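You operate a simulated robot arm through the tools that you are given. There is no shell and no other tool. Be economical: measure what you need, move in short steps, check, and stop when the job is done.

You are at the controls of a simulated two-armed robot. One attempt, no reset.

## Task
Put the tin labelled "Black Tea" from the top of the dining table on the top of the low table and the tin that says "peas" on the washing machine top. Pull the washing machine door open. Do these in any order. Set down upright: what you pick out.

Only the result counts: the job must be done as asked and must still hold three seconds after the hand-in. Knocking over, shifting, dropping, spilling or breaking anything else fails it.

## Robot
Two 6-joint arms with two-finger grippers on one trunk, on a base that drives. Base frame: it is fixed to the floor where the robot stands at the start and does not move with it; the origin is under the middle of the robot, x ahead of it, y to its left, z up; the surface under the hand at the start is at about z = 0.76. Lengths are in m, angles in degrees, forces in N, time in s.
The left shoulder is at the start at [0.07, 0.176, 1.09], the right one opposite. With the tool pointing down near the work surface each hand reaches from about 0.46 to 0.8 m from the robot's upright axis, wherever it stands, measured 20 degrees to its own side. Places, roughly: top of the low table [2.9, 0.7, 0.4]; washing machine door [1, -2.3, 0.8]; washing machine top [0.9, -2.6, 1.2]. Payload 2.45 kg a hand.
The tool frame of a hand sits at the grasp point between the pads (the TCP): z along the fingers, y along the line on which they close. The tips reach 0.026 m beyond it. The gripper opens to 0.096 m. The gripper's body begins 0.069 m behind the TCP.
Orientation is told as [roll, pitch, yaw] about the base's x, y, z axes, in that order, counted from this pose: with the fingers straight down and closing along the base's y, the tool's x points along the base's -x, its y along +y and its z along -z.

## Interface
- The arms move only by the tool send_rows. It takes "left_commands", "right_commands" or both (then of equal length, played together; a hand with none holds still); each is a list that holds one entry, the list of rows, each a list of 6 numbers: the shift along the tool's x, y, z in units of 500 mm (1.0 is 500 mm), then the turn, a rotation vector about the tool's x, y, z in units of 60 degrees (1.0 is 60 degrees). In form: [[[dx, dy, dz, rx, ry, rz], ...]]. A call has 1 to 8 rows; each row is the pose to reach, as a shift and turn from the pose commanded when the call began, along the tool's axes at that moment. "left_claw" and "right_claw" are, for a hand that has rows, the finger opening in cm, from 0 to 9.6, set as the call begins (left out, the last holds). A call with a number of a shift or a turn outside -1 to 1 is refused whole. Rows are played at 5 a second. More than 0.05 m and 8.6 degrees between two rows, or a gripper value outside its range, and nothing of the call is played. A pose out of reach is approached as far as the arm can. The call stops where the force on the tool passes 40 N (or 10 N more than at its start, if that is more) or the arm is blocked; 0.2 s more then pass. Each finger halts on what it meets, pressing with about 37 N; the grip force reading is that of the motor and also rises with nothing between the fingers. The clock runs only during rows and for 0.2 s after the last one: add rows that repeat a pose to give the fingers time. It gives the time, the measured TCP pose, the force on the tool (base axes), the opening and the grip force at its end, in the units of the frame above (readings bear some noise), with the torque about the TCP (base axes, N m) and any sound that the robot's microphone picked up.
- Cameras (640 x 400 px; columns grow to the right, rows downward): "scene" is now at [0.1333, 0.0321, 1.4079]; the picture's right is [0.27, -0.96, 0.00], its down [-0.57, -0.16, -0.81] and it looks along [0.78, 0.22, -0.59] (base axes); focal length 263 px, centre (320, 200). "left" rides on the left gripper at [0.082, -0.003, -0.098] in its tool frame; the picture's right is [0.04, 1.00, 0.00], its down [-0.73, 0.03, -0.68] and it looks along [-0.68, 0.03, 0.73] (tool axes); focal length 256 px, centre (320, 200). "right" rides on the right gripper at [0.082, 0.003, -0.098] in its tool frame; the picture's right is [-0.04, 1.00, 0.00], its down [-0.73, -0.03, -0.68] and it looks along [-0.68, -0.03, 0.73] (tool axes); focal length 256 px, centre (320, 200). There is no depth. A picture from a camera that has moved, and an enlarged one, comes with that camera's place and axes in the base frame and with its lens. The place of the scene camera against the robot may be out by one fixed shift of up to 0.012 m in any direction.
- grab_frame(camera): a new picture of that camera. The clock stands still meanwhile.
- lift_body(by): slides the trunk up (or, below 0, down) by that many m; the arms and the scene camera ride with it, the base frame stays. It gives what a move gives, with no picture.
- drive_base(legs): drives the robot by 1 to 6 legs, each [ahead, left, turn to the left] in m, m and degrees, along the robot's own axes; the way and the turn of a leg run together, so that a leg with both is an arc; at most 1.5 m and 180 degrees a leg. The arms and the cameras ride along, it lands a little off, and it stops where it bumps. It gives what a move gives.
- head_to(pan, tilt): turns the head with the scene camera to pan (to the left, within 86 degrees either way) and tilt (down, from -29 to 69), counted from straight ahead of the robot. It gives what a move gives.
- enlarge(camera, box): a new picture of the part [left, top, right, bottom] of that camera's present view, enlarged. The clock stands still meanwhile.
- close_job(): hands the job in; it is judged then, once.

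Work in short steps. Places have to be worked out from the pictures, the camera data and where the tool is seen: move nearer, look again, correct. Check each grasp and each placing, and mend what went wrong. You have 165 turns and 118 pictures in all, those below and enlarged ones among them. Open the grippers and draw the arms clear of the work before you hand the job in, unless the task says otherwise; then end with one line.

The tools are called after "Call:" as name(argument=value, ...) on one line, values as JSON. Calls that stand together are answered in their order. send_rows: Moves the arms, as the interface text tells. Its arguments: {"type":"object","properties":{"left_commands":{"type":"array","items":{"type":"array","items":{"type":"array","items":{"type":"number"}}}},"left_claw":{"type":"number"},"right_commands":{"type":"array","items":{"type":"array","items":{"type":"array","items":{"type":"number"}}}},"right_claw":{"type":"number"}},"required":[]} The other tools are called the same way: lift_body (by) slides the trunk up or down; drive_base (legs) drives the base; head_to (pan, tilt) turns the head that bears the scene camera; grab_frame (camera) takes a picture; enlarge (camera, box) takes an enlarged picture of a part of a camera's view; close_job () hands the job in.

At the start:

```text
time: 0.0
left_position: [0.3843, 0.3148, 1.0021]
left_tcp_rot: [0.0, 0.0, -0.1]
left_wrist_force: [-1.0, -0.1, 0.0]
left_torque: [-0.02, 0.02, 0.0]
left_opening: 0.0959
left_gripper_force: 0.1
right_position: [0.6407, -0.0665, 1.0592]
right_tcp_rot: [-0.1, 0.0, 0.0]
right_wrist_force: [-1.1, 0.2, 0.3]
right_torque: [0.01, -0.01, 0.03]
right_opening: 0.096
right_gripper_force: 0.0
trunk travel left (down, up): [-0.575, 0.265]
robot x, y, heading: [0.0027, 0.0013, -0.1]
head pan, tilt: [15.5, 36.2]
```

scene: 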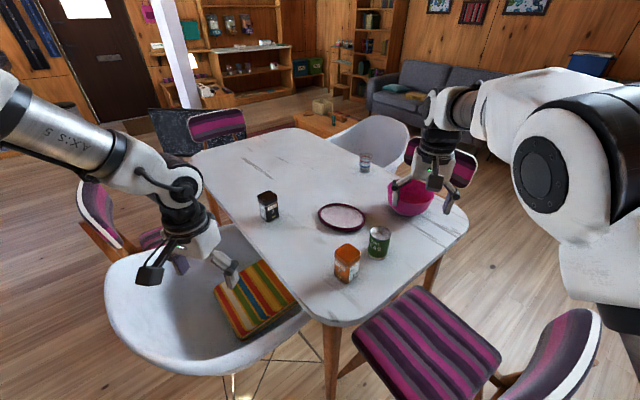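
right: 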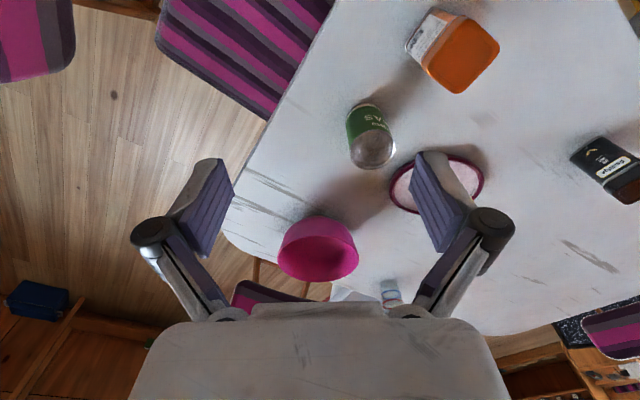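
left: 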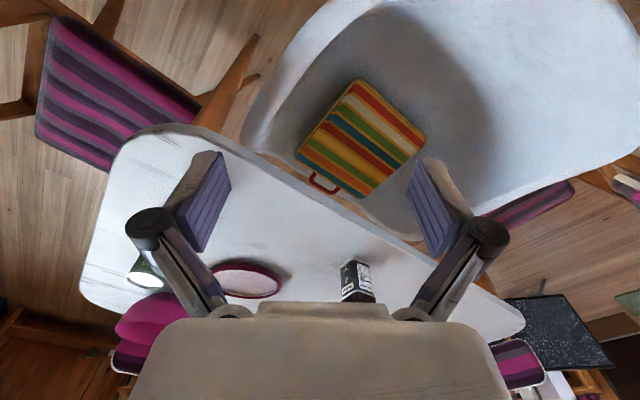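

The table shows a dark tin, an orange-lidded tin and a green one. I enlarge to read the labels.

Call:
enlarge(camera="scene", box=[230, 170, 430, 295])

Call:
enlarge(camera="right", box=[330, 0, 640, 200])

```text
3.20 times, centred on (330, 232) of scene
camera zoom: at [0.1333, 0.0321, 1.4079], right [0.27, -0.96, 0.0], down [-0.57, -0.16, -0.81], along [0.78, 0.22, -0.59], focal length 840 px, centre (288, 96)
```

zoom: 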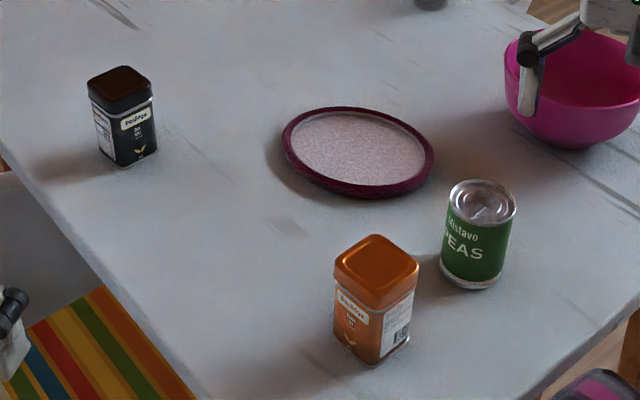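

```text
2.00 times, centred on (485, 100) of right
camera zoom: at [0.5597, -0.0631, 1.1578], right [0.04, 1.0, 0.0], down [0.73, -0.03, 0.68], along [0.68, -0.03, -0.73], focal length 512 px, centre (-10, 400)
```

zoom: 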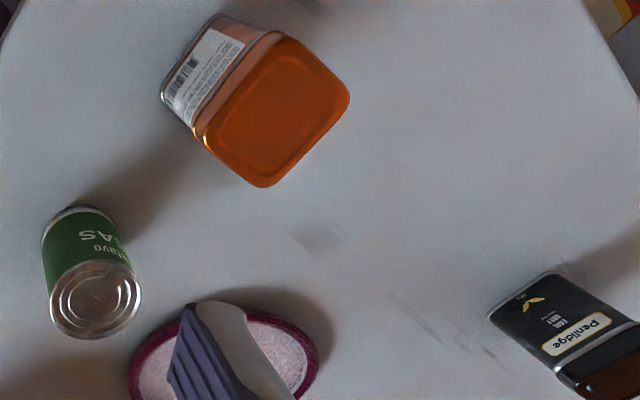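

Labels of the dark and orange tins need reading; zooming tighter.

Call:
enlarge(camera="right", box=[570, 125, 640, 205])

Call:
enlarge(camera="scene", box=[325, 235, 365, 290])

Call:
enlarge(camera="left", box=[320, 250, 400, 310])

```text
5.00 times, centred on (605, 165) of right
camera zoom: at [0.5597, -0.0631, 1.1578], right [0.04, 1.0, 0.0], down [0.73, -0.03, 0.68], along [0.68, -0.03, -0.73], focal length 1280 px, centre (-1105, 375)
```

zoom: 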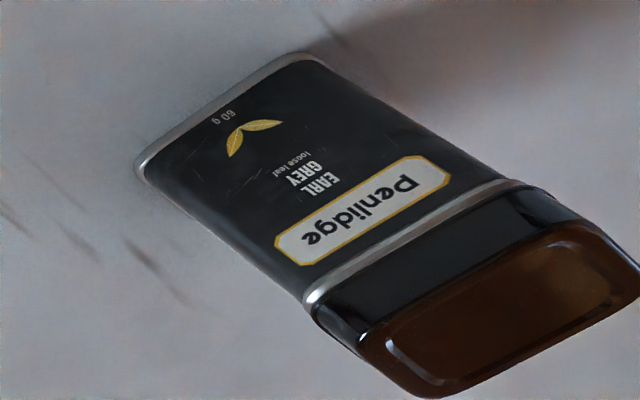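

```text
7.27 times, centred on (345, 262) of scene
camera zoom: at [0.1333, 0.0321, 1.4079], right [0.27, -0.96, 0.0], down [-0.57, -0.16, -0.81], along [0.78, 0.22, -0.59], focal length 1910 px, centre (138, -254)
```

zoom: 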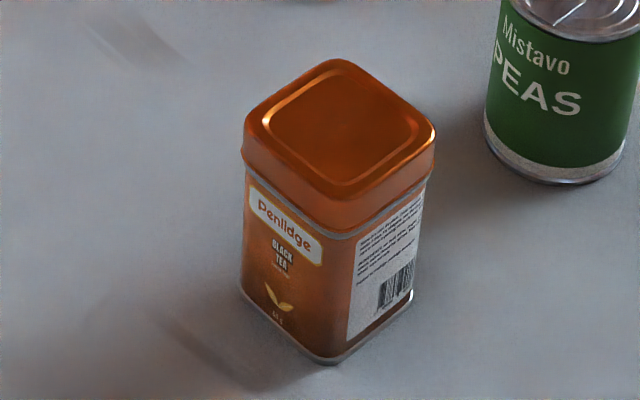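

```text
6.67 times, centred on (360, 280) of left
camera zoom: at [0.3041, 0.3115, 1.0999], right [-0.04, 1.0, 0.0], down [0.73, 0.03, 0.68], along [0.68, 0.03, -0.73], focal length 1707 px, centre (53, -333)
```

zoom: 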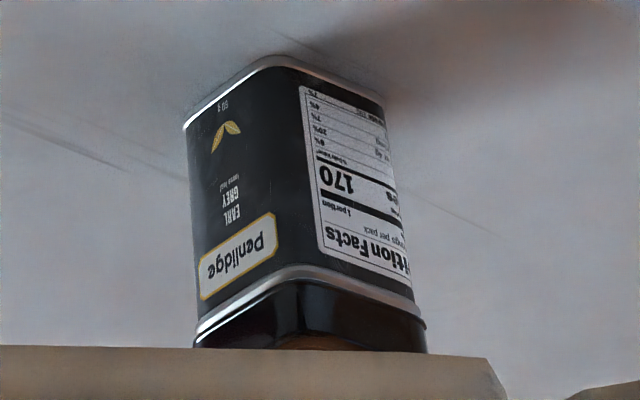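

"Black Tea" is the orange tin (~(0.638,0.086)); the green can is peas (~(0.751,0.001)). Moving the right hand above the peas can.

Call:
send_rows(right_commands=[[[-0.055, 0.034, 0.05, 0, 0, 0], [-0.11, 0.068, 0.1, 0, 0, 0], [-0.165, 0.102, 0.15, 0, 0, 0], [-0.22, 0.136, 0.2, 0, 0, 0], [-0.22, 0.136, 0.2, 0, 0, 0]]], right_claw=9.6)

Call:
grab_frame(camera="right")

Call:
grab_frame(camera="scene")

```text
time: 1.2
left_position: [0.3846, 0.3151, 1.001]
left_tcp_rot: [0.0, 0.0, 0.0]
left_wrist_force: [-0.9, -0.3, -0.4]
left_torque: [0.0, 0.02, -0.01]
left_opening: 0.096
left_gripper_force: 0.0
right_position: [0.7167, -0.0217, 0.962]
right_tcp_rot: [0.0, -0.1, 0.1]
right_wrist_force: [0.3, -0.2, 0.3]
right_torque: [-0.03, -0.03, -0.01]
right_opening: 0.0961
right_gripper_force: 0.0
right hand out of reach, approached as far as the arm can: row 3, 4, 5
trunk travel left (down, up): [-0.575, 0.265]
robot x, y, heading: [0.0025, 0.0006, -0.1]
head pan, tilt: [15.5, 36.2]
```

```text
109 pictures are left
camera right: at [0.6359, -0.0174, 1.0593], right [0.04, 1.0, 0.0], down [0.73, -0.03, 0.68], along [0.68, -0.03, -0.73], focal length 256 px, centre (320, 200)
```

right: 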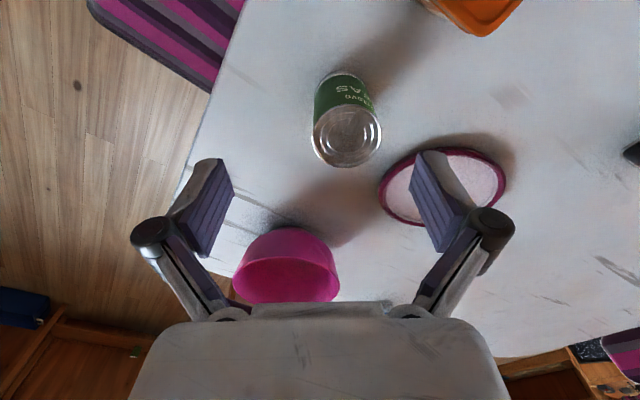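

```text
108 pictures are left
camera scene: at [0.1333, 0.0321, 1.4079], right [0.27, -0.96, 0.0], down [-0.57, -0.16, -0.81], along [0.78, 0.22, -0.59], focal length 263 px, centre (320, 200)
```

scene: 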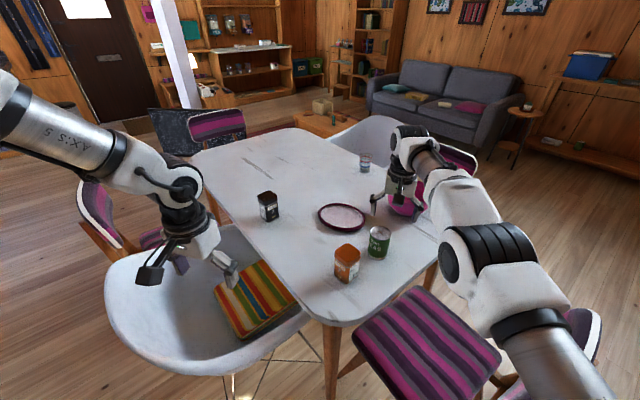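

The hand stopped short (x 0.717). Turning the robot about 20° left puts the can on the right arm's good side.

Call:
drive_base(legs=[[0, 0, 20]])

Call:
grab_frame(camera="right")

```text
time: 2.7
left_position: [0.2551, 0.4263, 1.0022]
left_tcp_rot: [0.0, 0.0, 19.9]
left_wrist_force: [0.2, 0.9, 0.2]
left_torque: [0.02, -0.03, 0.02]
left_opening: 0.0958
left_gripper_force: 0.0
right_position: [0.6808, 0.2234, 0.9614]
right_tcp_rot: [0.0, 0.0, 19.9]
right_wrist_force: [-0.7, 0.6, -0.3]
right_torque: [-0.01, 0.03, -0.01]
right_opening: 0.096
right_gripper_force: 0.0
trunk travel left (down, up): [-0.575, 0.265]
robot x, y, heading: [0.0012, 0.0008, 20.1]
head pan, tilt: [15.5, 36.2]
```

```text
107 pictures are left
camera right: at [0.6042, 0.2, 1.0597], right [-0.3, 0.95, 0.0], down [0.7, 0.22, 0.68], along [0.65, 0.21, -0.73], focal length 256 px, centre (320, 200)
```

right: 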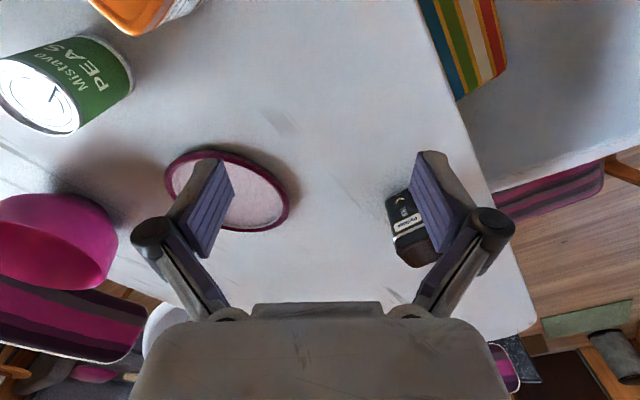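

Now swing the right hand sideways to over the can.

Call:
send_rows(right_commands=[[[0.003, -0.09, 0, 0, 0, 0], [0.008, -0.18, 0, 0, 0, 0], [0.012, -0.27, 0, 0, 0, 0], [0.015, -0.36, 0, 0, 0, 0], [0.018, -0.45, 0, 0, 0, 0], [0.018, -0.45, 0, 0, 0, 0]]])

Call:
grab_frame(camera="right")

```text
time: 4.1
left_position: [0.2536, 0.4273, 1.001]
left_tcp_rot: [0.0, 0.0, 19.9]
left_wrist_force: [-0.5, 0.1, -1.0]
left_torque: [0.0, 0.0, 0.0]
left_opening: 0.0962
left_gripper_force: 0.1
right_position: [0.7471, 0.011, 0.96]
right_tcp_rot: [-0.1, 0.1, 20.0]
right_wrist_force: [-0.7, 1.2, 0.2]
right_torque: [-0.05, -0.05, -0.02]
right_opening: 0.0958
right_gripper_force: 0.1
trunk travel left (down, up): [-0.575, 0.265]
robot x, y, heading: [-0.0015, 0.0001, 20.4]
head pan, tilt: [15.5, 36.2]
```

```text
106 pictures are left
camera right: at [0.6706, -0.0131, 1.0593], right [-0.3, 0.95, 0.0], down [0.7, 0.22, 0.68], along [0.65, 0.2, -0.73], focal length 256 px, centre (320, 200)
```

right: 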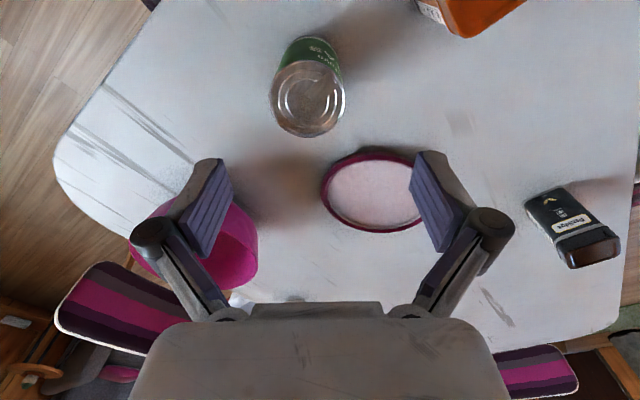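

Can centre at about (0.7515, 0.002); descend over it with a small sideways correction.

Call:
send_rows(right_commands=[[[-0.001, -0.02, 0.06, 0, 0, 0], [-0.001, -0.02, 0.14, 0, 0, 0], [-0.001, -0.02, 0.22, 0, 0, 0], [-0.001, -0.02, 0.27, 0, 0, 0], [-0.001, -0.02, 0.305, 0, 0, 0], [-0.001, -0.02, 0.305, 0, 0, 0]]])

Call:
grab_frame(camera="right")

```text
time: 5.5
left_position: [0.2542, 0.4277, 1.0015]
left_tcp_rot: [0.0, 0.1, 19.9]
left_wrist_force: [-1.3, 0.4, -0.1]
left_torque: [0.0, 0.03, -0.04]
left_opening: 0.0963
left_gripper_force: 0.0
right_position: [0.7534, -0.0014, 0.807]
right_tcp_rot: [0.0, 0.0, 19.9]
right_wrist_force: [0.0, 0.5, -0.5]
right_torque: [-0.01, 0.0, -0.01]
right_opening: 0.096
right_gripper_force: 0.0
trunk travel left (down, up): [-0.575, 0.265]
robot x, y, heading: [-0.0012, -0.0001, 20.0]
head pan, tilt: [15.5, 36.2]
```

```text
105 pictures are left
camera right: at [0.6759, -0.0241, 0.9065], right [-0.3, 0.95, 0.0], down [0.7, 0.22, 0.68], along [0.65, 0.21, -0.73], focal length 256 px, centre (320, 200)
```

right: 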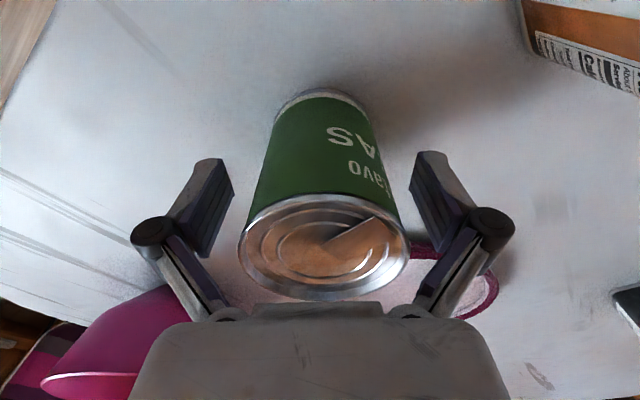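

The can sits between the fingers; close.

Call:
send_rows(right_commands=[[[0, 0, 0, 0, 0, 0], [0, 0, 0, 0, 0, 0], [0, 0, 0, 0, 0, 0]]], right_claw=0)

Call:
grab_frame(camera="right")

```text
time: 6.3
left_position: [0.2546, 0.4273, 1.0019]
left_tcp_rot: [0.0, 0.1, 19.9]
left_wrist_force: [0.4, -0.7, -0.3]
left_torque: [-0.01, 0.01, -0.02]
left_opening: 0.096
left_gripper_force: 0.2
right_position: [0.7536, 0.0001, 0.8102]
right_tcp_rot: [-0.1, -0.1, 19.8]
right_wrist_force: [2.6, 0.2, 4.0]
right_torque: [0.04, -0.04, -0.01]
right_opening: 0.0611
right_gripper_force: 37.1
trunk travel left (down, up): [-0.575, 0.265]
robot x, y, heading: [0.0004, -0.003, 19.9]
head pan, tilt: [15.5, 36.2]
```

```text
104 pictures are left
camera right: at [0.6759, -0.0239, 0.9073], right [-0.3, 0.95, 0.0], down [0.7, 0.22, 0.68], along [0.65, 0.21, -0.73], focal length 256 px, centre (320, 200)
```

right: 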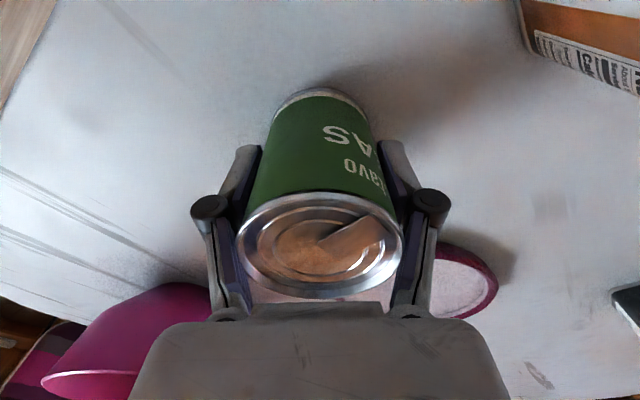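

Gripped at 61 mm. Lift straight up 0.2 m.

Call:
send_rows(right_commands=[[[0, 0, -0.06, 0, 0, 0], [0, 0, -0.14, 0, 0, 0], [0, 0, -0.23, 0, 0, 0], [0, 0, -0.32, 0, 0, 0], [0, 0, -0.4, 0, 0, 0], [0, 0, -0.4, 0, 0, 0]]])

Call:
grab_frame(camera="right")

```text
time: 7.7
left_position: [0.2557, 0.4273, 1.0013]
left_tcp_rot: [0.0, 0.0, 19.9]
left_wrist_force: [0.6, -0.3, 0.0]
left_torque: [0.03, 0.0, -0.02]
left_opening: 0.0959
left_gripper_force: 0.1
right_position: [0.7545, -0.0004, 1.0102]
right_tcp_rot: [0.0, 0.1, 20.0]
right_wrist_force: [0.5, -0.1, -0.8]
right_torque: [0.05, 0.0, 0.02]
right_opening: 0.0001
right_gripper_force: 28.4
trunk travel left (down, up): [-0.575, 0.265]
robot x, y, heading: [-0.0002, 0.0012, 19.8]
head pan, tilt: [15.5, 36.2]
```

```text
103 pictures are left
camera right: at [0.6769, -0.0236, 1.1074], right [-0.3, 0.95, 0.0], down [0.7, 0.22, 0.68], along [0.65, 0.21, -0.73], focal length 256 px, centre (320, 200)
```

right: 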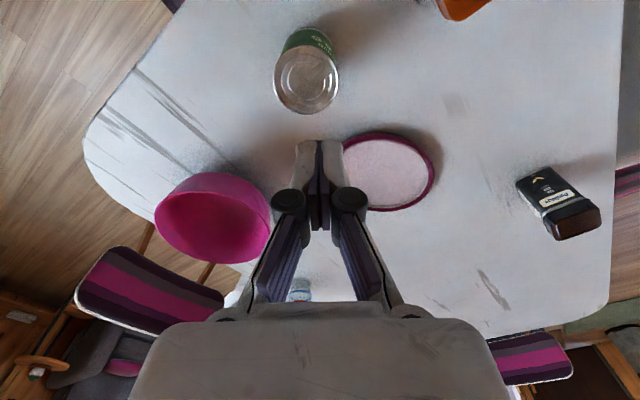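

The can slipped out; it still stands upright, shifted slightly. Look closer at it before retrying.

Call:
enlarge(camera="right", box=[240, 0, 400, 100])

Call:
enlarge(camera="scene", box=[240, 120, 640, 370])

```text
4.00 times, centred on (320, 50) of right
camera zoom: at [0.6769, -0.0236, 1.1074], right [-0.3, 0.95, 0.0], down [0.7, 0.22, 0.68], along [0.65, 0.21, -0.73], focal length 1024 px, centre (320, 800)
```

zoom: 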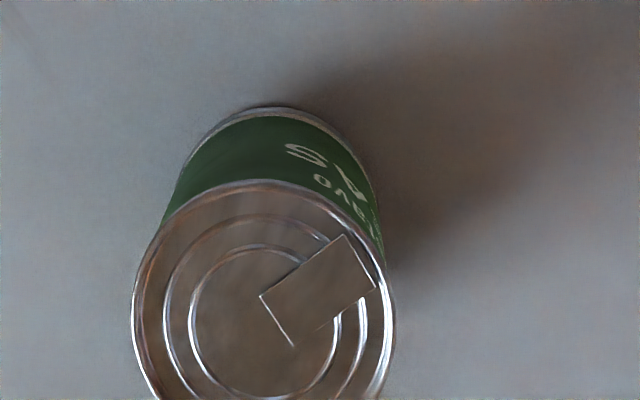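

```text
1.60 times, centred on (440, 245) of scene
camera zoom: at [0.1181, 0.0764, 1.4078], right [0.58, -0.82, 0.0], down [-0.48, -0.34, -0.81], along [0.66, 0.47, -0.59], focal length 420 px, centre (128, 128)
```

zoom: 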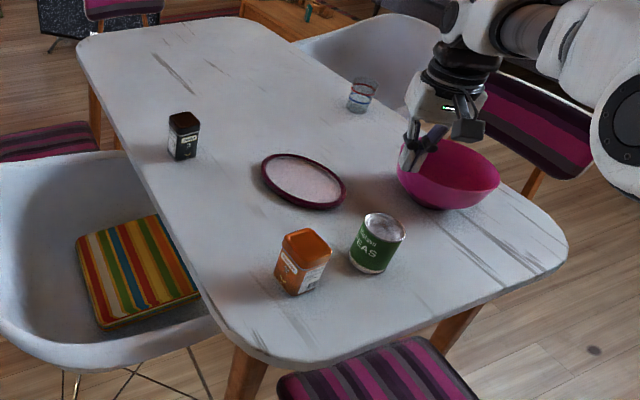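

Can centre now about (0.760, −0.008), height ~0.086. Open and descend again, slightly deeper.

Call:
send_rows(right_commands=[[[-0.005, -0.018, 0.05, 0, 0, 0], [-0.005, -0.018, 0.13, 0, 0, 0], [-0.005, -0.018, 0.21, 0, 0, 0], [-0.005, -0.018, 0.29, 0, 0, 0], [-0.005, -0.018, 0.36, 0, 0, 0], [-0.005, -0.018, 0.42, 0, 0, 0], [-0.005, -0.018, 0.42, 0, 0, 0]]], right_claw=9.6)

Call:
grab_frame(camera="right")

```text
time: 9.3
left_position: [0.2543, 0.4268, 1.0008]
left_tcp_rot: [0.0, -0.1, 19.9]
left_wrist_force: [0.1, -0.2, -0.7]
left_torque: [0.0, -0.04, 0.01]
left_opening: 0.0959
left_gripper_force: 0.1
right_position: [0.7566, -0.0089, 0.7984]
right_tcp_rot: [0.0, 0.1, 19.8]
right_wrist_force: [0.5, -0.3, 0.1]
right_torque: [0.01, -0.05, 0.0]
right_opening: 0.096
right_gripper_force: 0.1
trunk travel left (down, up): [-0.575, 0.265]
robot x, y, heading: [0.0004, 0.0036, 20.1]
head pan, tilt: [15.5, 36.2]
```

```text
100 pictures are left
camera right: at [0.6814, -0.0326, 0.8962], right [-0.3, 0.95, 0.0], down [0.7, 0.22, 0.68], along [0.65, 0.21, -0.73], focal length 256 px, centre (320, 200)
```

right: 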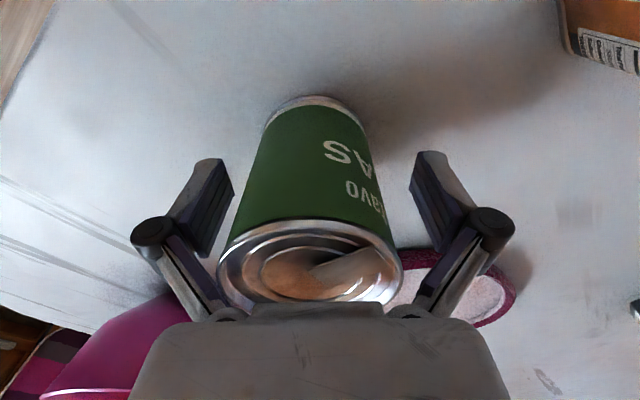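

Well straddled; close and wait.

Call:
send_rows(right_commands=[[[0, 0, 0, 0, 0, 0], [0, 0, 0, 0, 0, 0], [0, 0, 0, 0, 0, 0], [0, 0, 0, 0, 0, 0], [0, 0, 0, 0, 0, 0]]], right_claw=0)

Call:
send_rows(right_commands=[[[0, 0, -0.01, 0, 0, 0], [0, 0, -0.02, 0, 0, 0], [0, 0, -0.03, 0, 0, 0], [0, 0, -0.03, 0, 0, 0]]])

Call:
grab_frame(camera="right")

```text
time: 10.5
left_position: [0.2524, 0.4269, 1.0031]
left_tcp_rot: [0.0, -0.1, 20.0]
left_wrist_force: [-0.7, 0.5, 0.0]
left_torque: [0.01, 0.01, -0.02]
left_opening: 0.0961
left_gripper_force: 0.1
right_position: [0.759, -0.008, 0.8016]
right_tcp_rot: [0.0, -0.3, 19.9]
right_wrist_force: [9.4, -0.8, 27.8]
right_torque: [0.08, -0.06, 0.03]
right_opening: 0.0719
right_gripper_force: 36.5
trunk travel left (down, up): [-0.575, 0.265]
robot x, y, heading: [0.002, -0.0002, 19.8]
head pan, tilt: [15.5, 36.2]
```

```text
time: 11.5
left_position: [0.2549, 0.4256, 1.0026]
left_tcp_rot: [-0.1, 0.0, 20.0]
left_wrist_force: [0.3, -0.7, 0.1]
left_torque: [0.01, -0.01, -0.01]
left_opening: 0.096
left_gripper_force: 0.1
right_position: [0.7601, -0.0081, 0.8121]
right_tcp_rot: [0.0, 0.1, 19.9]
right_wrist_force: [-0.1, -0.3, -0.1]
right_torque: [0.01, 0.02, 0.0]
right_opening: 0.0701
right_gripper_force: 37.3
trunk travel left (down, up): [-0.575, 0.265]
robot x, y, heading: [0.0002, 0.0016, 20.0]
head pan, tilt: [15.5, 36.2]
```

```text
99 pictures are left
camera right: at [0.6817, -0.032, 0.9111], right [-0.3, 0.95, 0.0], down [0.7, 0.22, 0.68], along [0.65, 0.21, -0.74], focal length 256 px, centre (320, 200)
```

right: 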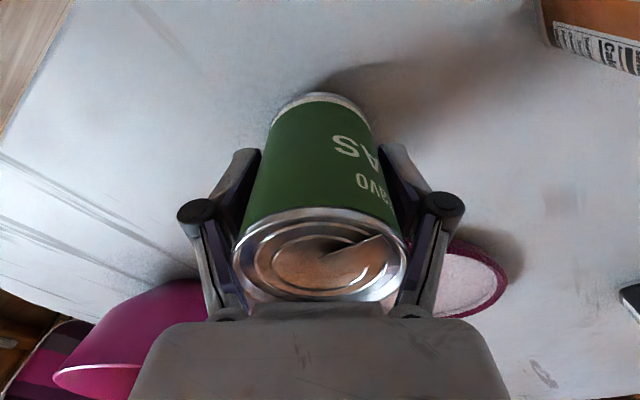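

Opening reads 70 mm with an upward push: the rim wedges on the finger links above the pads. I open, rise so the pads hold the upper can (TCP z≈0.833), and close again.

Call:
send_rows(right_commands=[[[0, 0, 0, 0, 0, 0], [0, 0, 0, 0, 0, 0], [0, 0, -0.02, 0, 0, 0], [0, 0, -0.042, 0, 0, 0], [0, 0, -0.042, 0, 0, 0]]], right_claw=9.6)

Call:
grab_frame(camera="right")

Call:
send_rows(right_commands=[[[0, 0, 0, 0, 0, 0], [0, 0, 0, 0, 0, 0], [0, 0, 0, 0, 0, 0], [0, 0, 0, 0, 0, 0]]], right_claw=0)

Call:
grab_frame(camera="right")

```text
time: 12.7
left_position: [0.2542, 0.4275, 1.0011]
left_tcp_rot: [0.1, 0.0, 19.9]
left_wrist_force: [-0.2, 1.0, -0.4]
left_torque: [-0.04, 0.01, -0.02]
left_opening: 0.0959
left_gripper_force: 0.1
right_position: [0.7587, -0.0074, 0.8342]
right_tcp_rot: [0.0, 0.0, 19.9]
right_wrist_force: [0.4, -0.2, 0.2]
right_torque: [0.03, 0.0, -0.03]
right_opening: 0.096
right_gripper_force: 0.0
trunk travel left (down, up): [-0.575, 0.265]
robot x, y, heading: [-0.0009, -0.0003, 19.8]
head pan, tilt: [15.5, 36.2]
```

```text
98 pictures are left
camera right: at [0.6812, -0.032, 0.9325], right [-0.3, 0.95, 0.0], down [0.7, 0.22, 0.68], along [0.65, 0.21, -0.73], focal length 256 px, centre (320, 200)
```

right: 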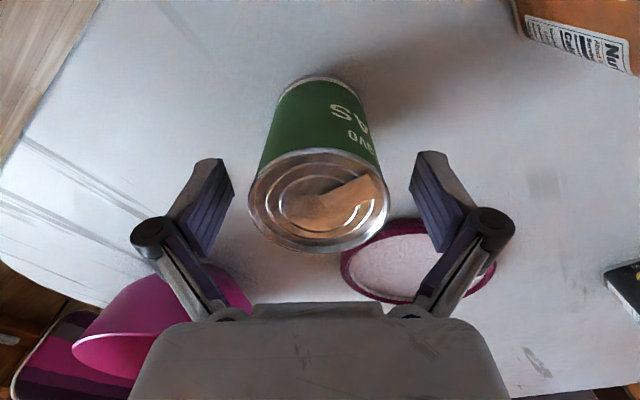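

```text
time: 13.7
left_position: [0.254, 0.4274, 1.001]
left_tcp_rot: [0.0, 0.0, 19.9]
left_wrist_force: [0.1, -0.2, -0.2]
left_torque: [-0.01, -0.01, 0.01]
left_opening: 0.096
left_gripper_force: 0.1
right_position: [0.7582, -0.0083, 0.835]
right_tcp_rot: [0.0, -0.1, 19.8]
right_wrist_force: [2.2, -0.8, 8.5]
right_torque: [0.01, -0.16, 0.02]
right_opening: 0.0603
right_gripper_force: 36.9
trunk travel left (down, up): [-0.575, 0.265]
robot x, y, heading: [0.0028, -0.0016, 19.7]
head pan, tilt: [15.5, 36.2]
```

```text
97 pictures are left
camera right: at [0.6807, -0.0319, 0.9335], right [-0.3, 0.95, 0.0], down [0.7, 0.22, 0.68], along [0.65, 0.21, -0.73], focal length 256 px, centre (320, 200)
```

right: 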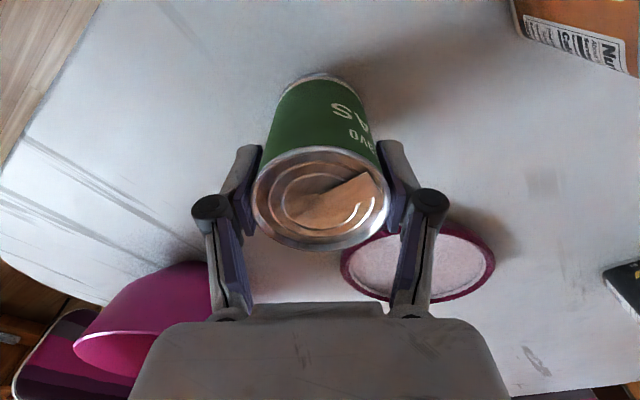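

Now lift slowly 2 cm and check.

Call:
send_rows(right_commands=[[[0, 0, -0.01, 0, 0, 0], [0, 0, -0.02, 0, 0, 0], [0, 0, -0.03, 0, 0, 0], [0, 0, -0.04, 0, 0, 0], [0, 0, -0.04, 0, 0, 0]]])

Call:
grab_frame(camera="right")

```text
time: 14.9
left_position: [0.2551, 0.4273, 1.0001]
left_tcp_rot: [0.0, 0.0, 19.9]
left_wrist_force: [-0.1, 0.1, -0.3]
left_torque: [-0.02, 0.01, 0.02]
left_opening: 0.0961
left_gripper_force: 0.0
right_position: [0.7589, -0.0088, 0.8544]
right_tcp_rot: [0.0, 0.1, 19.9]
right_wrist_force: [-0.3, -0.1, -0.8]
right_torque: [0.0, 0.01, 0.04]
right_opening: 0.0602
right_gripper_force: 37.4
trunk travel left (down, up): [-0.575, 0.265]
robot x, y, heading: [0.0037, 0.0059, 19.5]
head pan, tilt: [15.5, 36.2]
```

```text
96 pictures are left
camera right: at [0.6816, -0.032, 0.9531], right [-0.3, 0.95, 0.0], down [0.7, 0.22, 0.68], along [0.65, 0.21, -0.73], focal length 256 px, centre (320, 200)
```

right: 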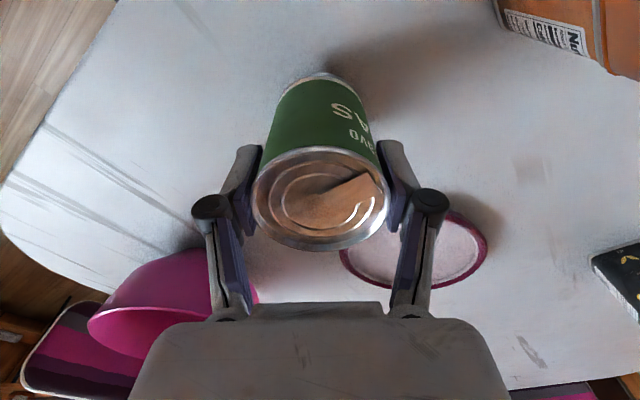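

The can rose with the hand. Continue up gently.

Call:
send_rows(right_commands=[[[0, 0, -0.03, 0, 0, 0], [0, 0, -0.07, 0, 0, 0], [0, 0, -0.11, 0, 0, 0], [0, 0, -0.15, 0, 0, 0], [0, 0, -0.19, 0, 0, 0], [0, 0, -0.23, 0, 0, 0], [0, 0, -0.26, 0, 0, 0], [0, 0, -0.27, 0, 0, 0]]])

Call:
grab_frame(camera="right")

```text
time: 16.7
left_position: [0.255, 0.4266, 1.0012]
left_tcp_rot: [0.1, 0.0, 20.0]
left_wrist_force: [0.2, 0.3, 0.4]
left_torque: [0.01, 0.03, -0.03]
left_opening: 0.096
left_gripper_force: 0.1
right_position: [0.7581, -0.0073, 0.9904]
right_tcp_rot: [-0.1, 0.0, 19.9]
right_wrist_force: [0.1, 0.0, -1.0]
right_torque: [-0.01, -0.03, -0.02]
right_opening: 0.0605
right_gripper_force: 36.9
trunk travel left (down, up): [-0.575, 0.265]
robot x, y, heading: [0.0, -0.0013, 20.2]
head pan, tilt: [15.5, 36.2]
```

```text
95 pictures are left
camera right: at [0.6815, -0.0316, 1.0884], right [-0.3, 0.95, 0.0], down [0.7, 0.22, 0.68], along [0.65, 0.21, -0.73], focal length 256 px, centre (320, 200)
```

right: 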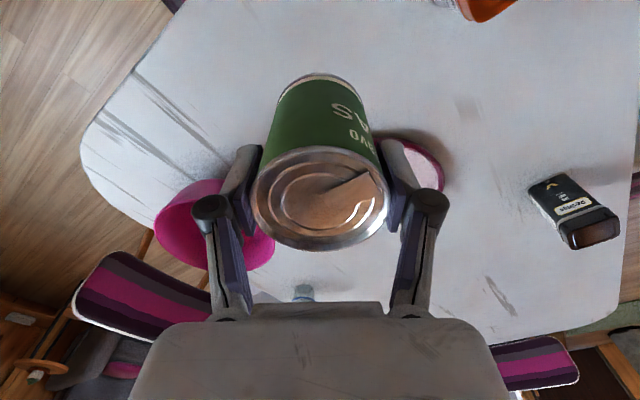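

Held firmly. Draw the right hand back and up a bit, clear of the tea tin's space.

Call:
send_rows(right_commands=[[[0.05, -0.02, -0.02, 0, 0, 0], [0.11, -0.04, -0.05, 0, 0, 0], [0.17, -0.06, -0.08, 0, 0, 0], [0.23, -0.08, -0.1, 0, 0, 0], [0.28, -0.1, -0.12, 0, 0, 0], [0.3, -0.1, -0.12, 0, 0, 0]]])

Call:
drive_base(legs=[[0, 0, -24]])

Call:
grab_frame(camera="scene")

```text
time: 18.1
left_position: [0.2548, 0.4271, 1.0006]
left_tcp_rot: [0.0, 0.1, 19.9]
left_wrist_force: [-0.1, -0.2, 1.1]
left_torque: [0.03, 0.02, 0.02]
left_opening: 0.0959
left_gripper_force: 0.0
right_position: [0.634, -0.1058, 1.0503]
right_tcp_rot: [0.0, 0.0, 19.9]
right_wrist_force: [1.1, 0.6, -0.6]
right_torque: [-0.01, 0.01, 0.02]
right_opening: 0.0604
right_gripper_force: 37.6
trunk travel left (down, up): [-0.575, 0.265]
robot x, y, heading: [0.0, 0.0004, 20.0]
head pan, tilt: [15.5, 36.2]
```

```text
time: 19.7
left_position: [0.4063, 0.2858, 1.0014]
left_tcp_rot: [0.0, -0.1, -4.1]
left_wrist_force: [-0.2, -0.3, 0.1]
left_torque: [0.01, -0.03, -0.02]
left_opening: 0.0961
left_gripper_force: 0.1
right_position: [0.5375, -0.3556, 1.0498]
right_tcp_rot: [0.1, -0.1, -4.1]
right_wrist_force: [-0.1, -0.6, 0.1]
right_torque: [-0.03, 0.02, -0.02]
right_opening: 0.0604
right_gripper_force: 37.2
trunk travel left (down, up): [-0.575, 0.265]
robot x, y, heading: [0.0017, 0.0042, -4.2]
head pan, tilt: [15.5, 36.2]
```

```text
94 pictures are left
camera scene: at [0.1347, 0.0221, 1.4079], right [0.2, -0.98, 0.0], down [-0.58, -0.12, -0.81], along [0.79, 0.16, -0.59], focal length 263 px, centre (320, 200)
```

scene: 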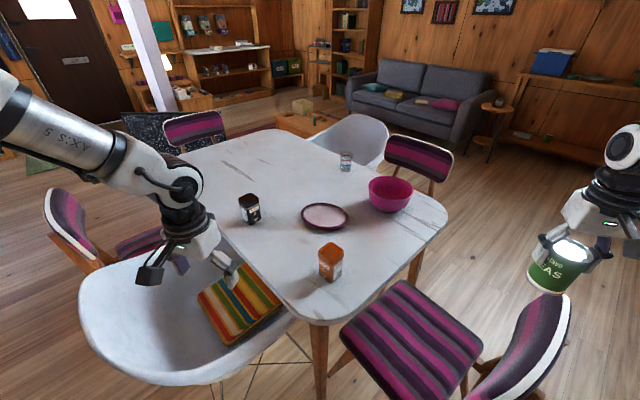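

Now move the left hand over the tea tin, turning to yaw −32° to match its faces.

Call:
send_rows(left_commands=[[[-0.065, -0.05, 0, 0, 0, 0.06], [-0.135, -0.1, 0, 0, 0, 0.13], [-0.205, -0.152, 0, 0, 0, 0.2], [-0.275, -0.205, 0, 0, 0, 0.27], [-0.345, -0.257, 0, 0, 0, 0.34], [-0.415, -0.309, 0, 0, 0, 0.41], [-0.491, -0.366, 0, 0, 0, 0.465], [-0.491, -0.366, 0, 0, 0, 0.465]]], left_claw=9.6)

Call:
grab_frame(camera="left")

```text
time: 21.5
left_position: [0.6381, 0.1556, 0.836]
left_tcp_rot: [16.0, -5.1, -22.9]
left_wrist_force: [-0.3, 1.5, 0.9]
left_torque: [0.0, 0.0, 0.01]
left_opening: 0.0958
left_gripper_force: 0.0
left hand out of reach, approached as far as the arm can: row 2, 3, 4, 5, 6, 7, 8
right_position: [0.5356, -0.3541, 1.0506]
right_tcp_rot: [0.0, 0.0, -4.1]
right_wrist_force: [-1.2, -0.5, -0.6]
right_torque: [-0.01, -0.01, 0.01]
right_opening: 0.0604
right_gripper_force: 37.2
trunk travel left (down, up): [-0.575, 0.265]
robot x, y, heading: [0.0026, -0.002, -4.0]
head pan, tilt: [15.5, 36.2]
```

```text
93 pictures are left
camera left: at [0.5453, 0.1616, 0.9227], right [0.31, 0.91, 0.27], down [0.56, -0.41, 0.72], along [0.77, -0.08, -0.64], focal length 256 px, centre (320, 200)
```

left: 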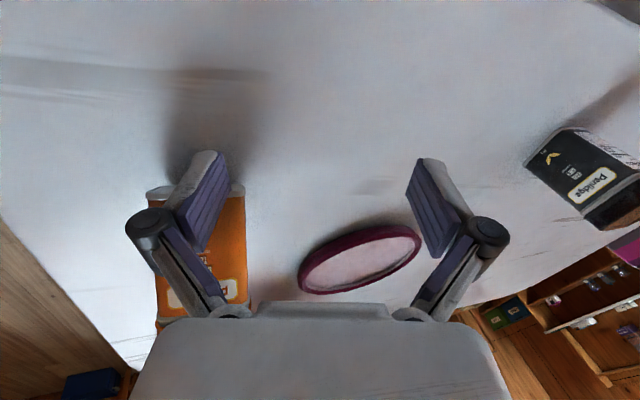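

The left arm could not follow and drooped near the table; check that nothing was touched.

Call:
grab_frame(camera="scene")

```text
92 pictures are left
camera scene: at [0.1334, 0.0232, 1.408], right [0.2, -0.98, 0.0], down [-0.58, -0.12, -0.81], along [0.79, 0.16, -0.59], focal length 263 px, centre (320, 200)
```

scene: 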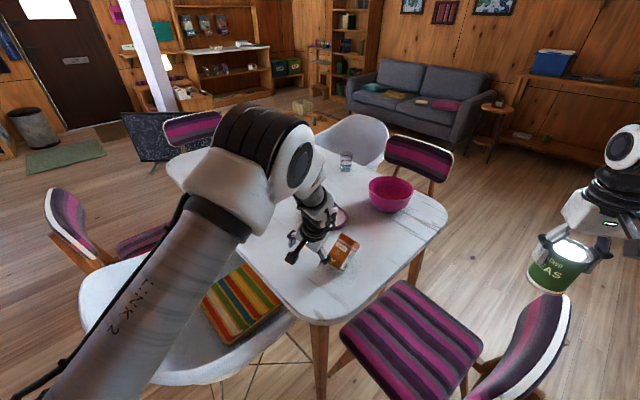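

Call:
enlarge(camera="scene", box=[270, 180, 400, 290])

```text
3.64 times, centred on (335, 235) of scene
camera zoom: at [0.1334, 0.0232, 1.408], right [0.2, -0.98, 0.0], down [-0.58, -0.12, -0.81], along [0.79, 0.16, -0.59], focal length 955 px, centre (266, 73)
```

zoom: 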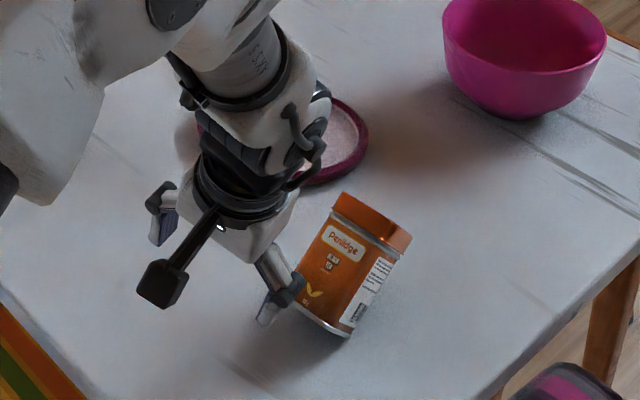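

The finger appears to be leaning the tin over. I retreat slowly back-left so it settles upright.

Call:
send_rows(left_commands=[[[0.011, 0.005, 0, 0, 0, 0], [0.022, 0.01, 0, 0, 0, 0], [0.033, 0.015, 0, 0, 0, 0], [0.044, 0.02, 0, 0, 0, 0]]])

Call:
enlarge(camera="scene", box=[270, 180, 400, 290])

```text
time: 22.5
left_position: [0.6217, 0.174, 0.8353]
left_tcp_rot: [16.1, -5.0, -23.0]
left_wrist_force: [-0.2, 0.0, 0.2]
left_torque: [0.01, 0.01, -0.02]
left_opening: 0.0961
left_gripper_force: 0.0
right_position: [0.5355, -0.3544, 1.0491]
right_tcp_rot: [0.0, -0.1, -4.0]
right_wrist_force: [-0.5, -0.6, -0.5]
right_torque: [0.01, 0.01, 0.03]
right_opening: 0.0602
right_gripper_force: 37.1
trunk travel left (down, up): [-0.575, 0.265]
robot x, y, heading: [-0.0035, -0.0023, -3.9]
head pan, tilt: [15.5, 36.2]
```

```text
3.64 times, centred on (335, 235) of scene
camera zoom: at [0.1345, 0.0224, 1.4079], right [0.2, -0.98, 0.0], down [-0.58, -0.12, -0.81], along [0.79, 0.16, -0.59], focal length 955 px, centre (266, 73)
```

zoom: 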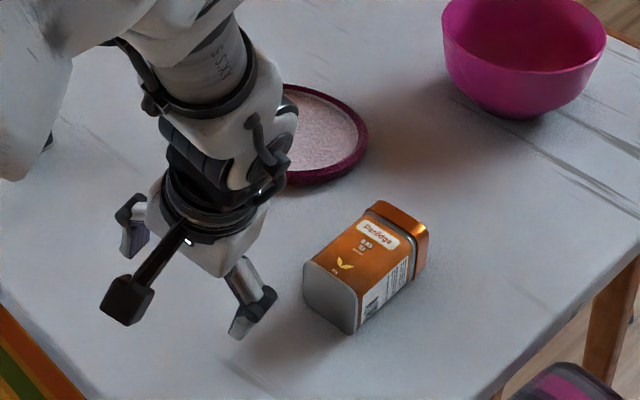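

The tin now lies on its side (axis toward −32°, lid away), unbroken; I will pick it from there and set it upright later. First raise the left hand and level it.

Call:
send_rows(left_commands=[[[0, 0.015, -0.05, 0.04, 0.01, 0], [-0.005, 0.03, -0.11, 0.1, 0.03, 0], [-0.012, 0.045, -0.17, 0.16, 0.05, 0], [-0.018, 0.06, -0.23, 0.22, 0.07, 0], [-0.024, 0.082, -0.287, 0.267, 0.083, 0], [-0.024, 0.082, -0.287, 0.267, 0.083, 0]]])

Call:
grab_frame(camera="left")

```text
time: 23.9
left_position: [0.5694, 0.2253, 0.8901]
left_tcp_rot: [9.7, -3.7, -13.0]
left_wrist_force: [-0.6, 0.3, -0.1]
left_torque: [0.02, 0.04, 0.0]
left_opening: 0.096
left_gripper_force: 0.0
left hand out of reach, approached as far as the arm can: row 1, 2, 3, 4, 5, 6
right_position: [0.537, -0.3554, 1.0497]
right_tcp_rot: [0.0, 0.2, -4.1]
right_wrist_force: [-0.7, -0.2, -0.3]
right_torque: [0.01, 0.02, 0.0]
right_opening: 0.0606
right_gripper_force: 37.2
trunk travel left (down, up): [-0.575, 0.265]
robot x, y, heading: [0.0009, -0.0013, -4.3]
head pan, tilt: [15.5, 36.2]
```

```text
89 pictures are left
camera left: at [0.4795, 0.2253, 0.9819], right [0.17, 0.97, 0.16], down [0.65, -0.24, 0.72], along [0.74, -0.02, -0.67], focal length 256 px, centre (320, 200)
```

left: 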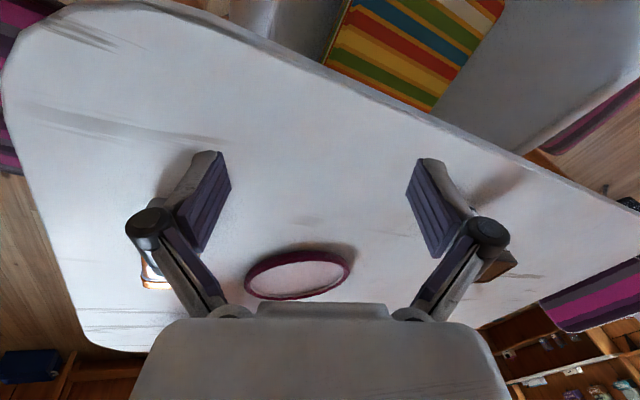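

The arm is on some joint limit; bring it back toward its start pose, levelled, to see how it behaves.

Call:
send_rows(left_commands=[[[0.06, 0.04, -0.03, 0.03, 0.01, -0.03], [0.12, 0.07, -0.08, 0.07, 0.03, -0.06], [0.19, 0.1, -0.13, 0.11, 0.05, -0.09], [0.25, 0.12, -0.18, 0.14, 0.06, -0.12], [0.3, 0.13, -0.22, 0.16, 0.062, -0.15], [0.3, 0.13, -0.22, 0.16, 0.062, -0.15]]])

Call:
grab_frame(camera="scene")

```text
time: 25.3
left_position: [0.4251, 0.3042, 1.0018]
left_tcp_rot: [-0.3, -0.7, -3.7]
left_wrist_force: [-0.6, 0.6, -0.1]
left_torque: [0.0, 0.0, -0.02]
left_opening: 0.096
left_gripper_force: 0.1
right_position: [0.538, -0.3548, 1.0488]
right_tcp_rot: [-0.1, 0.1, -4.1]
right_wrist_force: [-0.2, -0.5, -0.3]
right_torque: [0.0, 0.01, 0.0]
right_opening: 0.0603
right_gripper_force: 37.1
trunk travel left (down, up): [-0.575, 0.265]
robot x, y, heading: [-0.0045, -0.0004, -4.1]
head pan, tilt: [15.5, 36.2]
```

```text
88 pictures are left
camera scene: at [0.1359, 0.0217, 1.4077], right [0.2, -0.98, 0.0], down [-0.58, -0.12, -0.81], along [0.79, 0.16, -0.59], focal length 263 px, centre (320, 200)
```

scene: 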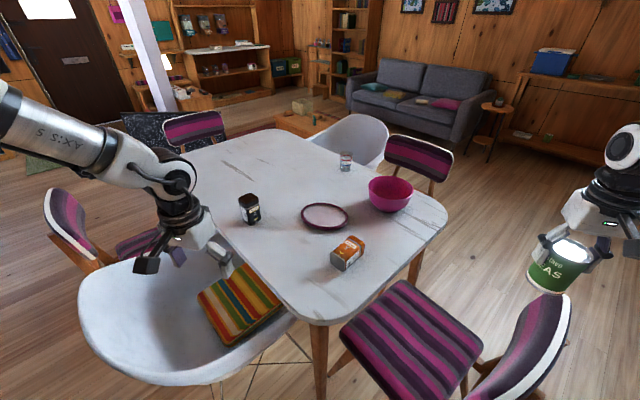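

Turn the robot 28° right so the lying tin lines up with the left hand at zero relative yaw.

Call:
drive_base(legs=[[0, 0, -28]])

Call:
grab_frame(camera="left")

Call:
grab_frame(camera="scene")

```text
time: 27.1
left_position: [0.5181, 0.0697, 1.0008]
left_tcp_rot: [-0.2, -0.6, -31.8]
left_wrist_force: [0.4, 0.4, -0.8]
left_torque: [0.03, -0.02, 0.0]
left_opening: 0.0957
left_gripper_force: 0.0
right_position: [0.3069, -0.565, 1.0491]
right_tcp_rot: [-0.1, 0.1, -32.3]
right_wrist_force: [0.9, 0.2, -0.1]
right_torque: [-0.02, 0.02, 0.0]
right_opening: 0.0601
right_gripper_force: 36.6
trunk travel left (down, up): [-0.575, 0.265]
robot x, y, heading: [-0.0014, 0.0027, -32.1]
head pan, tilt: [15.5, 36.2]
```

```text
87 pictures are left
camera left: at [0.4473, 0.1107, 1.0986], right [0.49, 0.87, -0.01], down [0.63, -0.35, 0.69], along [0.6, -0.34, -0.73], focal length 256 px, centre (320, 200)
```

left: 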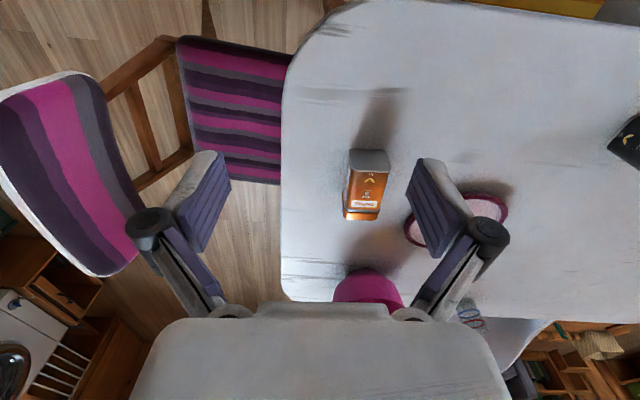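

```text
86 pictures are left
camera scene: at [0.1251, -0.0433, 1.4079], right [-0.29, -0.96, 0.0], down [-0.57, 0.17, -0.81], along [0.77, -0.23, -0.59], focal length 263 px, centre (320, 200)
```

scene: 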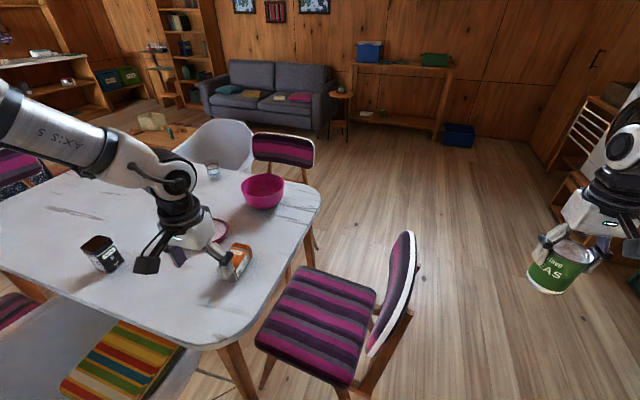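

The tin is well aligned, grasp point ≈(0.720, 0.036). Move the left hand above it in small steps.

Call:
send_rows(left_commands=[[[-0.07, 0.03, 0.01, 0, 0, 0], [-0.15, 0.06, 0.02, 0, 0, 0], [-0.23, 0.09, 0.03, 0, 0, 0], [-0.3, 0.125, 0.04, 0, 0, 0], [-0.378, 0.156, 0.05, 0, 0, 0], [-0.378, 0.156, 0.05, 0, 0, 0]]])

Call:
grab_frame(camera="left")

```text
time: 28.5
left_position: [0.6746, 0.0514, 0.9664]
left_tcp_rot: [1.1, -1.7, -30.5]
left_wrist_force: [-0.5, -0.2, 0.4]
left_torque: [-0.03, 0.03, -0.03]
left_opening: 0.0961
left_gripper_force: 0.1
left hand out of reach, approached as far as the arm can: row 4, 5, 6
right_position: [0.3064, -0.5657, 1.05]
right_tcp_rot: [-0.1, 0.0, -32.2]
right_wrist_force: [0.5, -0.4, -0.7]
right_torque: [0.0, 0.0, -0.01]
right_opening: 0.0603
right_gripper_force: 37.3
trunk travel left (down, up): [-0.575, 0.265]
robot x, y, heading: [0.0013, -0.0004, -32.1]
head pan, tilt: [15.5, 36.2]
```

```text
85 pictures are left
camera left: at [0.6007, 0.09, 1.0622], right [0.47, 0.88, 0.02], down [0.62, -0.35, 0.7], along [0.62, -0.32, -0.71], focal length 256 px, centre (320, 200)
```

left: 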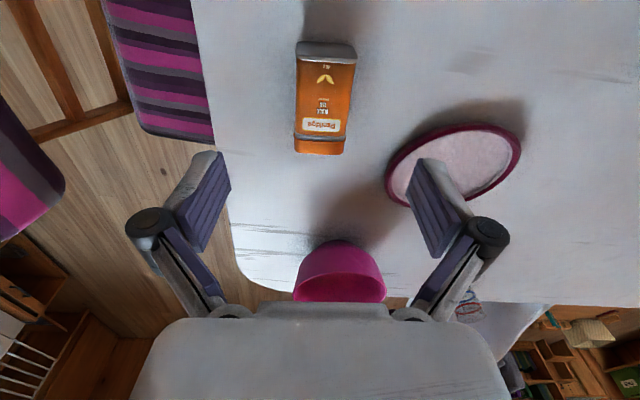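

Reach stops short at this height; try while descending, staying clear above the tin (top ≈0.81).

Call:
send_rows(left_commands=[[[0, 0, 0.05, 0.01, 0.01, 0.01], [-0.02, 0.005, 0.1, 0.018, 0.028, 0.017], [-0.06, 0.012, 0.14, 0.018, 0.028, 0.017], [-0.093, 0.02, 0.17, 0.018, 0.028, 0.017], [-0.093, 0.02, 0.17, 0.018, 0.028, 0.017]]])

Call:
grab_frame(camera="left")

```text
time: 29.7
left_position: [0.6719, 0.0539, 0.8763]
left_tcp_rot: [0.2, -0.1, -31.6]
left_wrist_force: [0.7, 0.4, 0.2]
left_torque: [-0.02, 0.0, 0.0]
left_opening: 0.0962
left_gripper_force: 0.1
left hand out of reach, approached as far as the arm can: row 1, 2, 3, 4, 5
right_position: [0.3057, -0.566, 1.0497]
right_tcp_rot: [0.1, -0.1, -32.2]
right_wrist_force: [0.4, -0.6, -0.9]
right_torque: [-0.02, -0.01, -0.05]
right_opening: 0.06
right_gripper_force: 37.4
trunk travel left (down, up): [-0.575, 0.265]
robot x, y, heading: [0.0013, -0.0016, -32.2]
head pan, tilt: [15.5, 36.2]
```

```text
84 pictures are left
camera left: at [0.601, 0.0927, 0.9741], right [0.49, 0.87, 0.0], down [0.64, -0.36, 0.68], along [0.6, -0.33, -0.73], focal length 256 px, centre (320, 200)
```

left: 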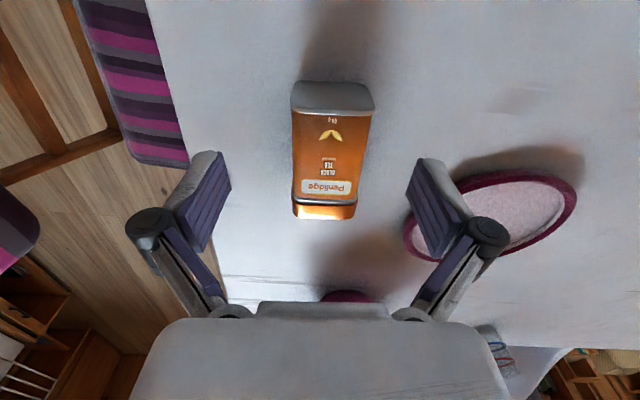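

The left arm stays limited at ~0.54 m ahead, so I drive 5 cm forward (the hand rides above the tin, tips at 0.85).

Call:
drive_base(legs=[[0.05, 0.005, 0]])

Call:
grab_frame(camera="left")

```text
time: 30.6
left_position: [0.7155, 0.0305, 0.8748]
left_tcp_rot: [0.1, -0.1, -31.5]
left_wrist_force: [0.2, -0.4, -1.0]
left_torque: [-0.01, 0.01, -0.02]
left_opening: 0.0962
left_gripper_force: 0.0
right_position: [0.3511, -0.5886, 1.0499]
right_tcp_rot: [0.0, 0.0, -32.3]
right_wrist_force: [0.3, -0.3, -0.2]
right_torque: [0.01, 0.01, 0.0]
right_opening: 0.0603
right_gripper_force: 37.1
trunk travel left (down, up): [-0.575, 0.265]
robot x, y, heading: [0.0443, -0.024, -32.4]
head pan, tilt: [15.5, 36.2]
```

```text
83 pictures are left
camera left: at [0.6452, 0.0705, 0.9746], right [0.49, 0.87, 0.0], down [0.64, -0.36, 0.68], along [0.59, -0.33, -0.73], focal length 256 px, centre (320, 200)
```

left: 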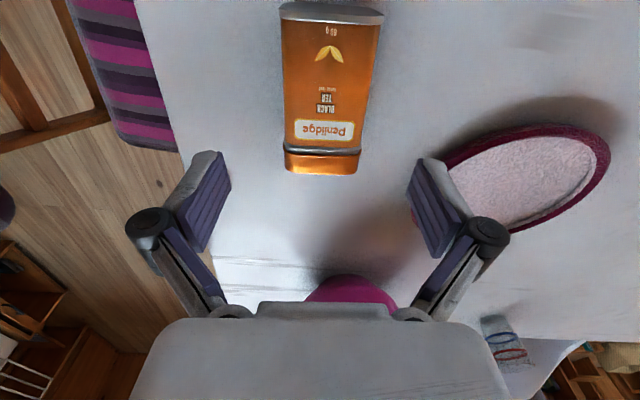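

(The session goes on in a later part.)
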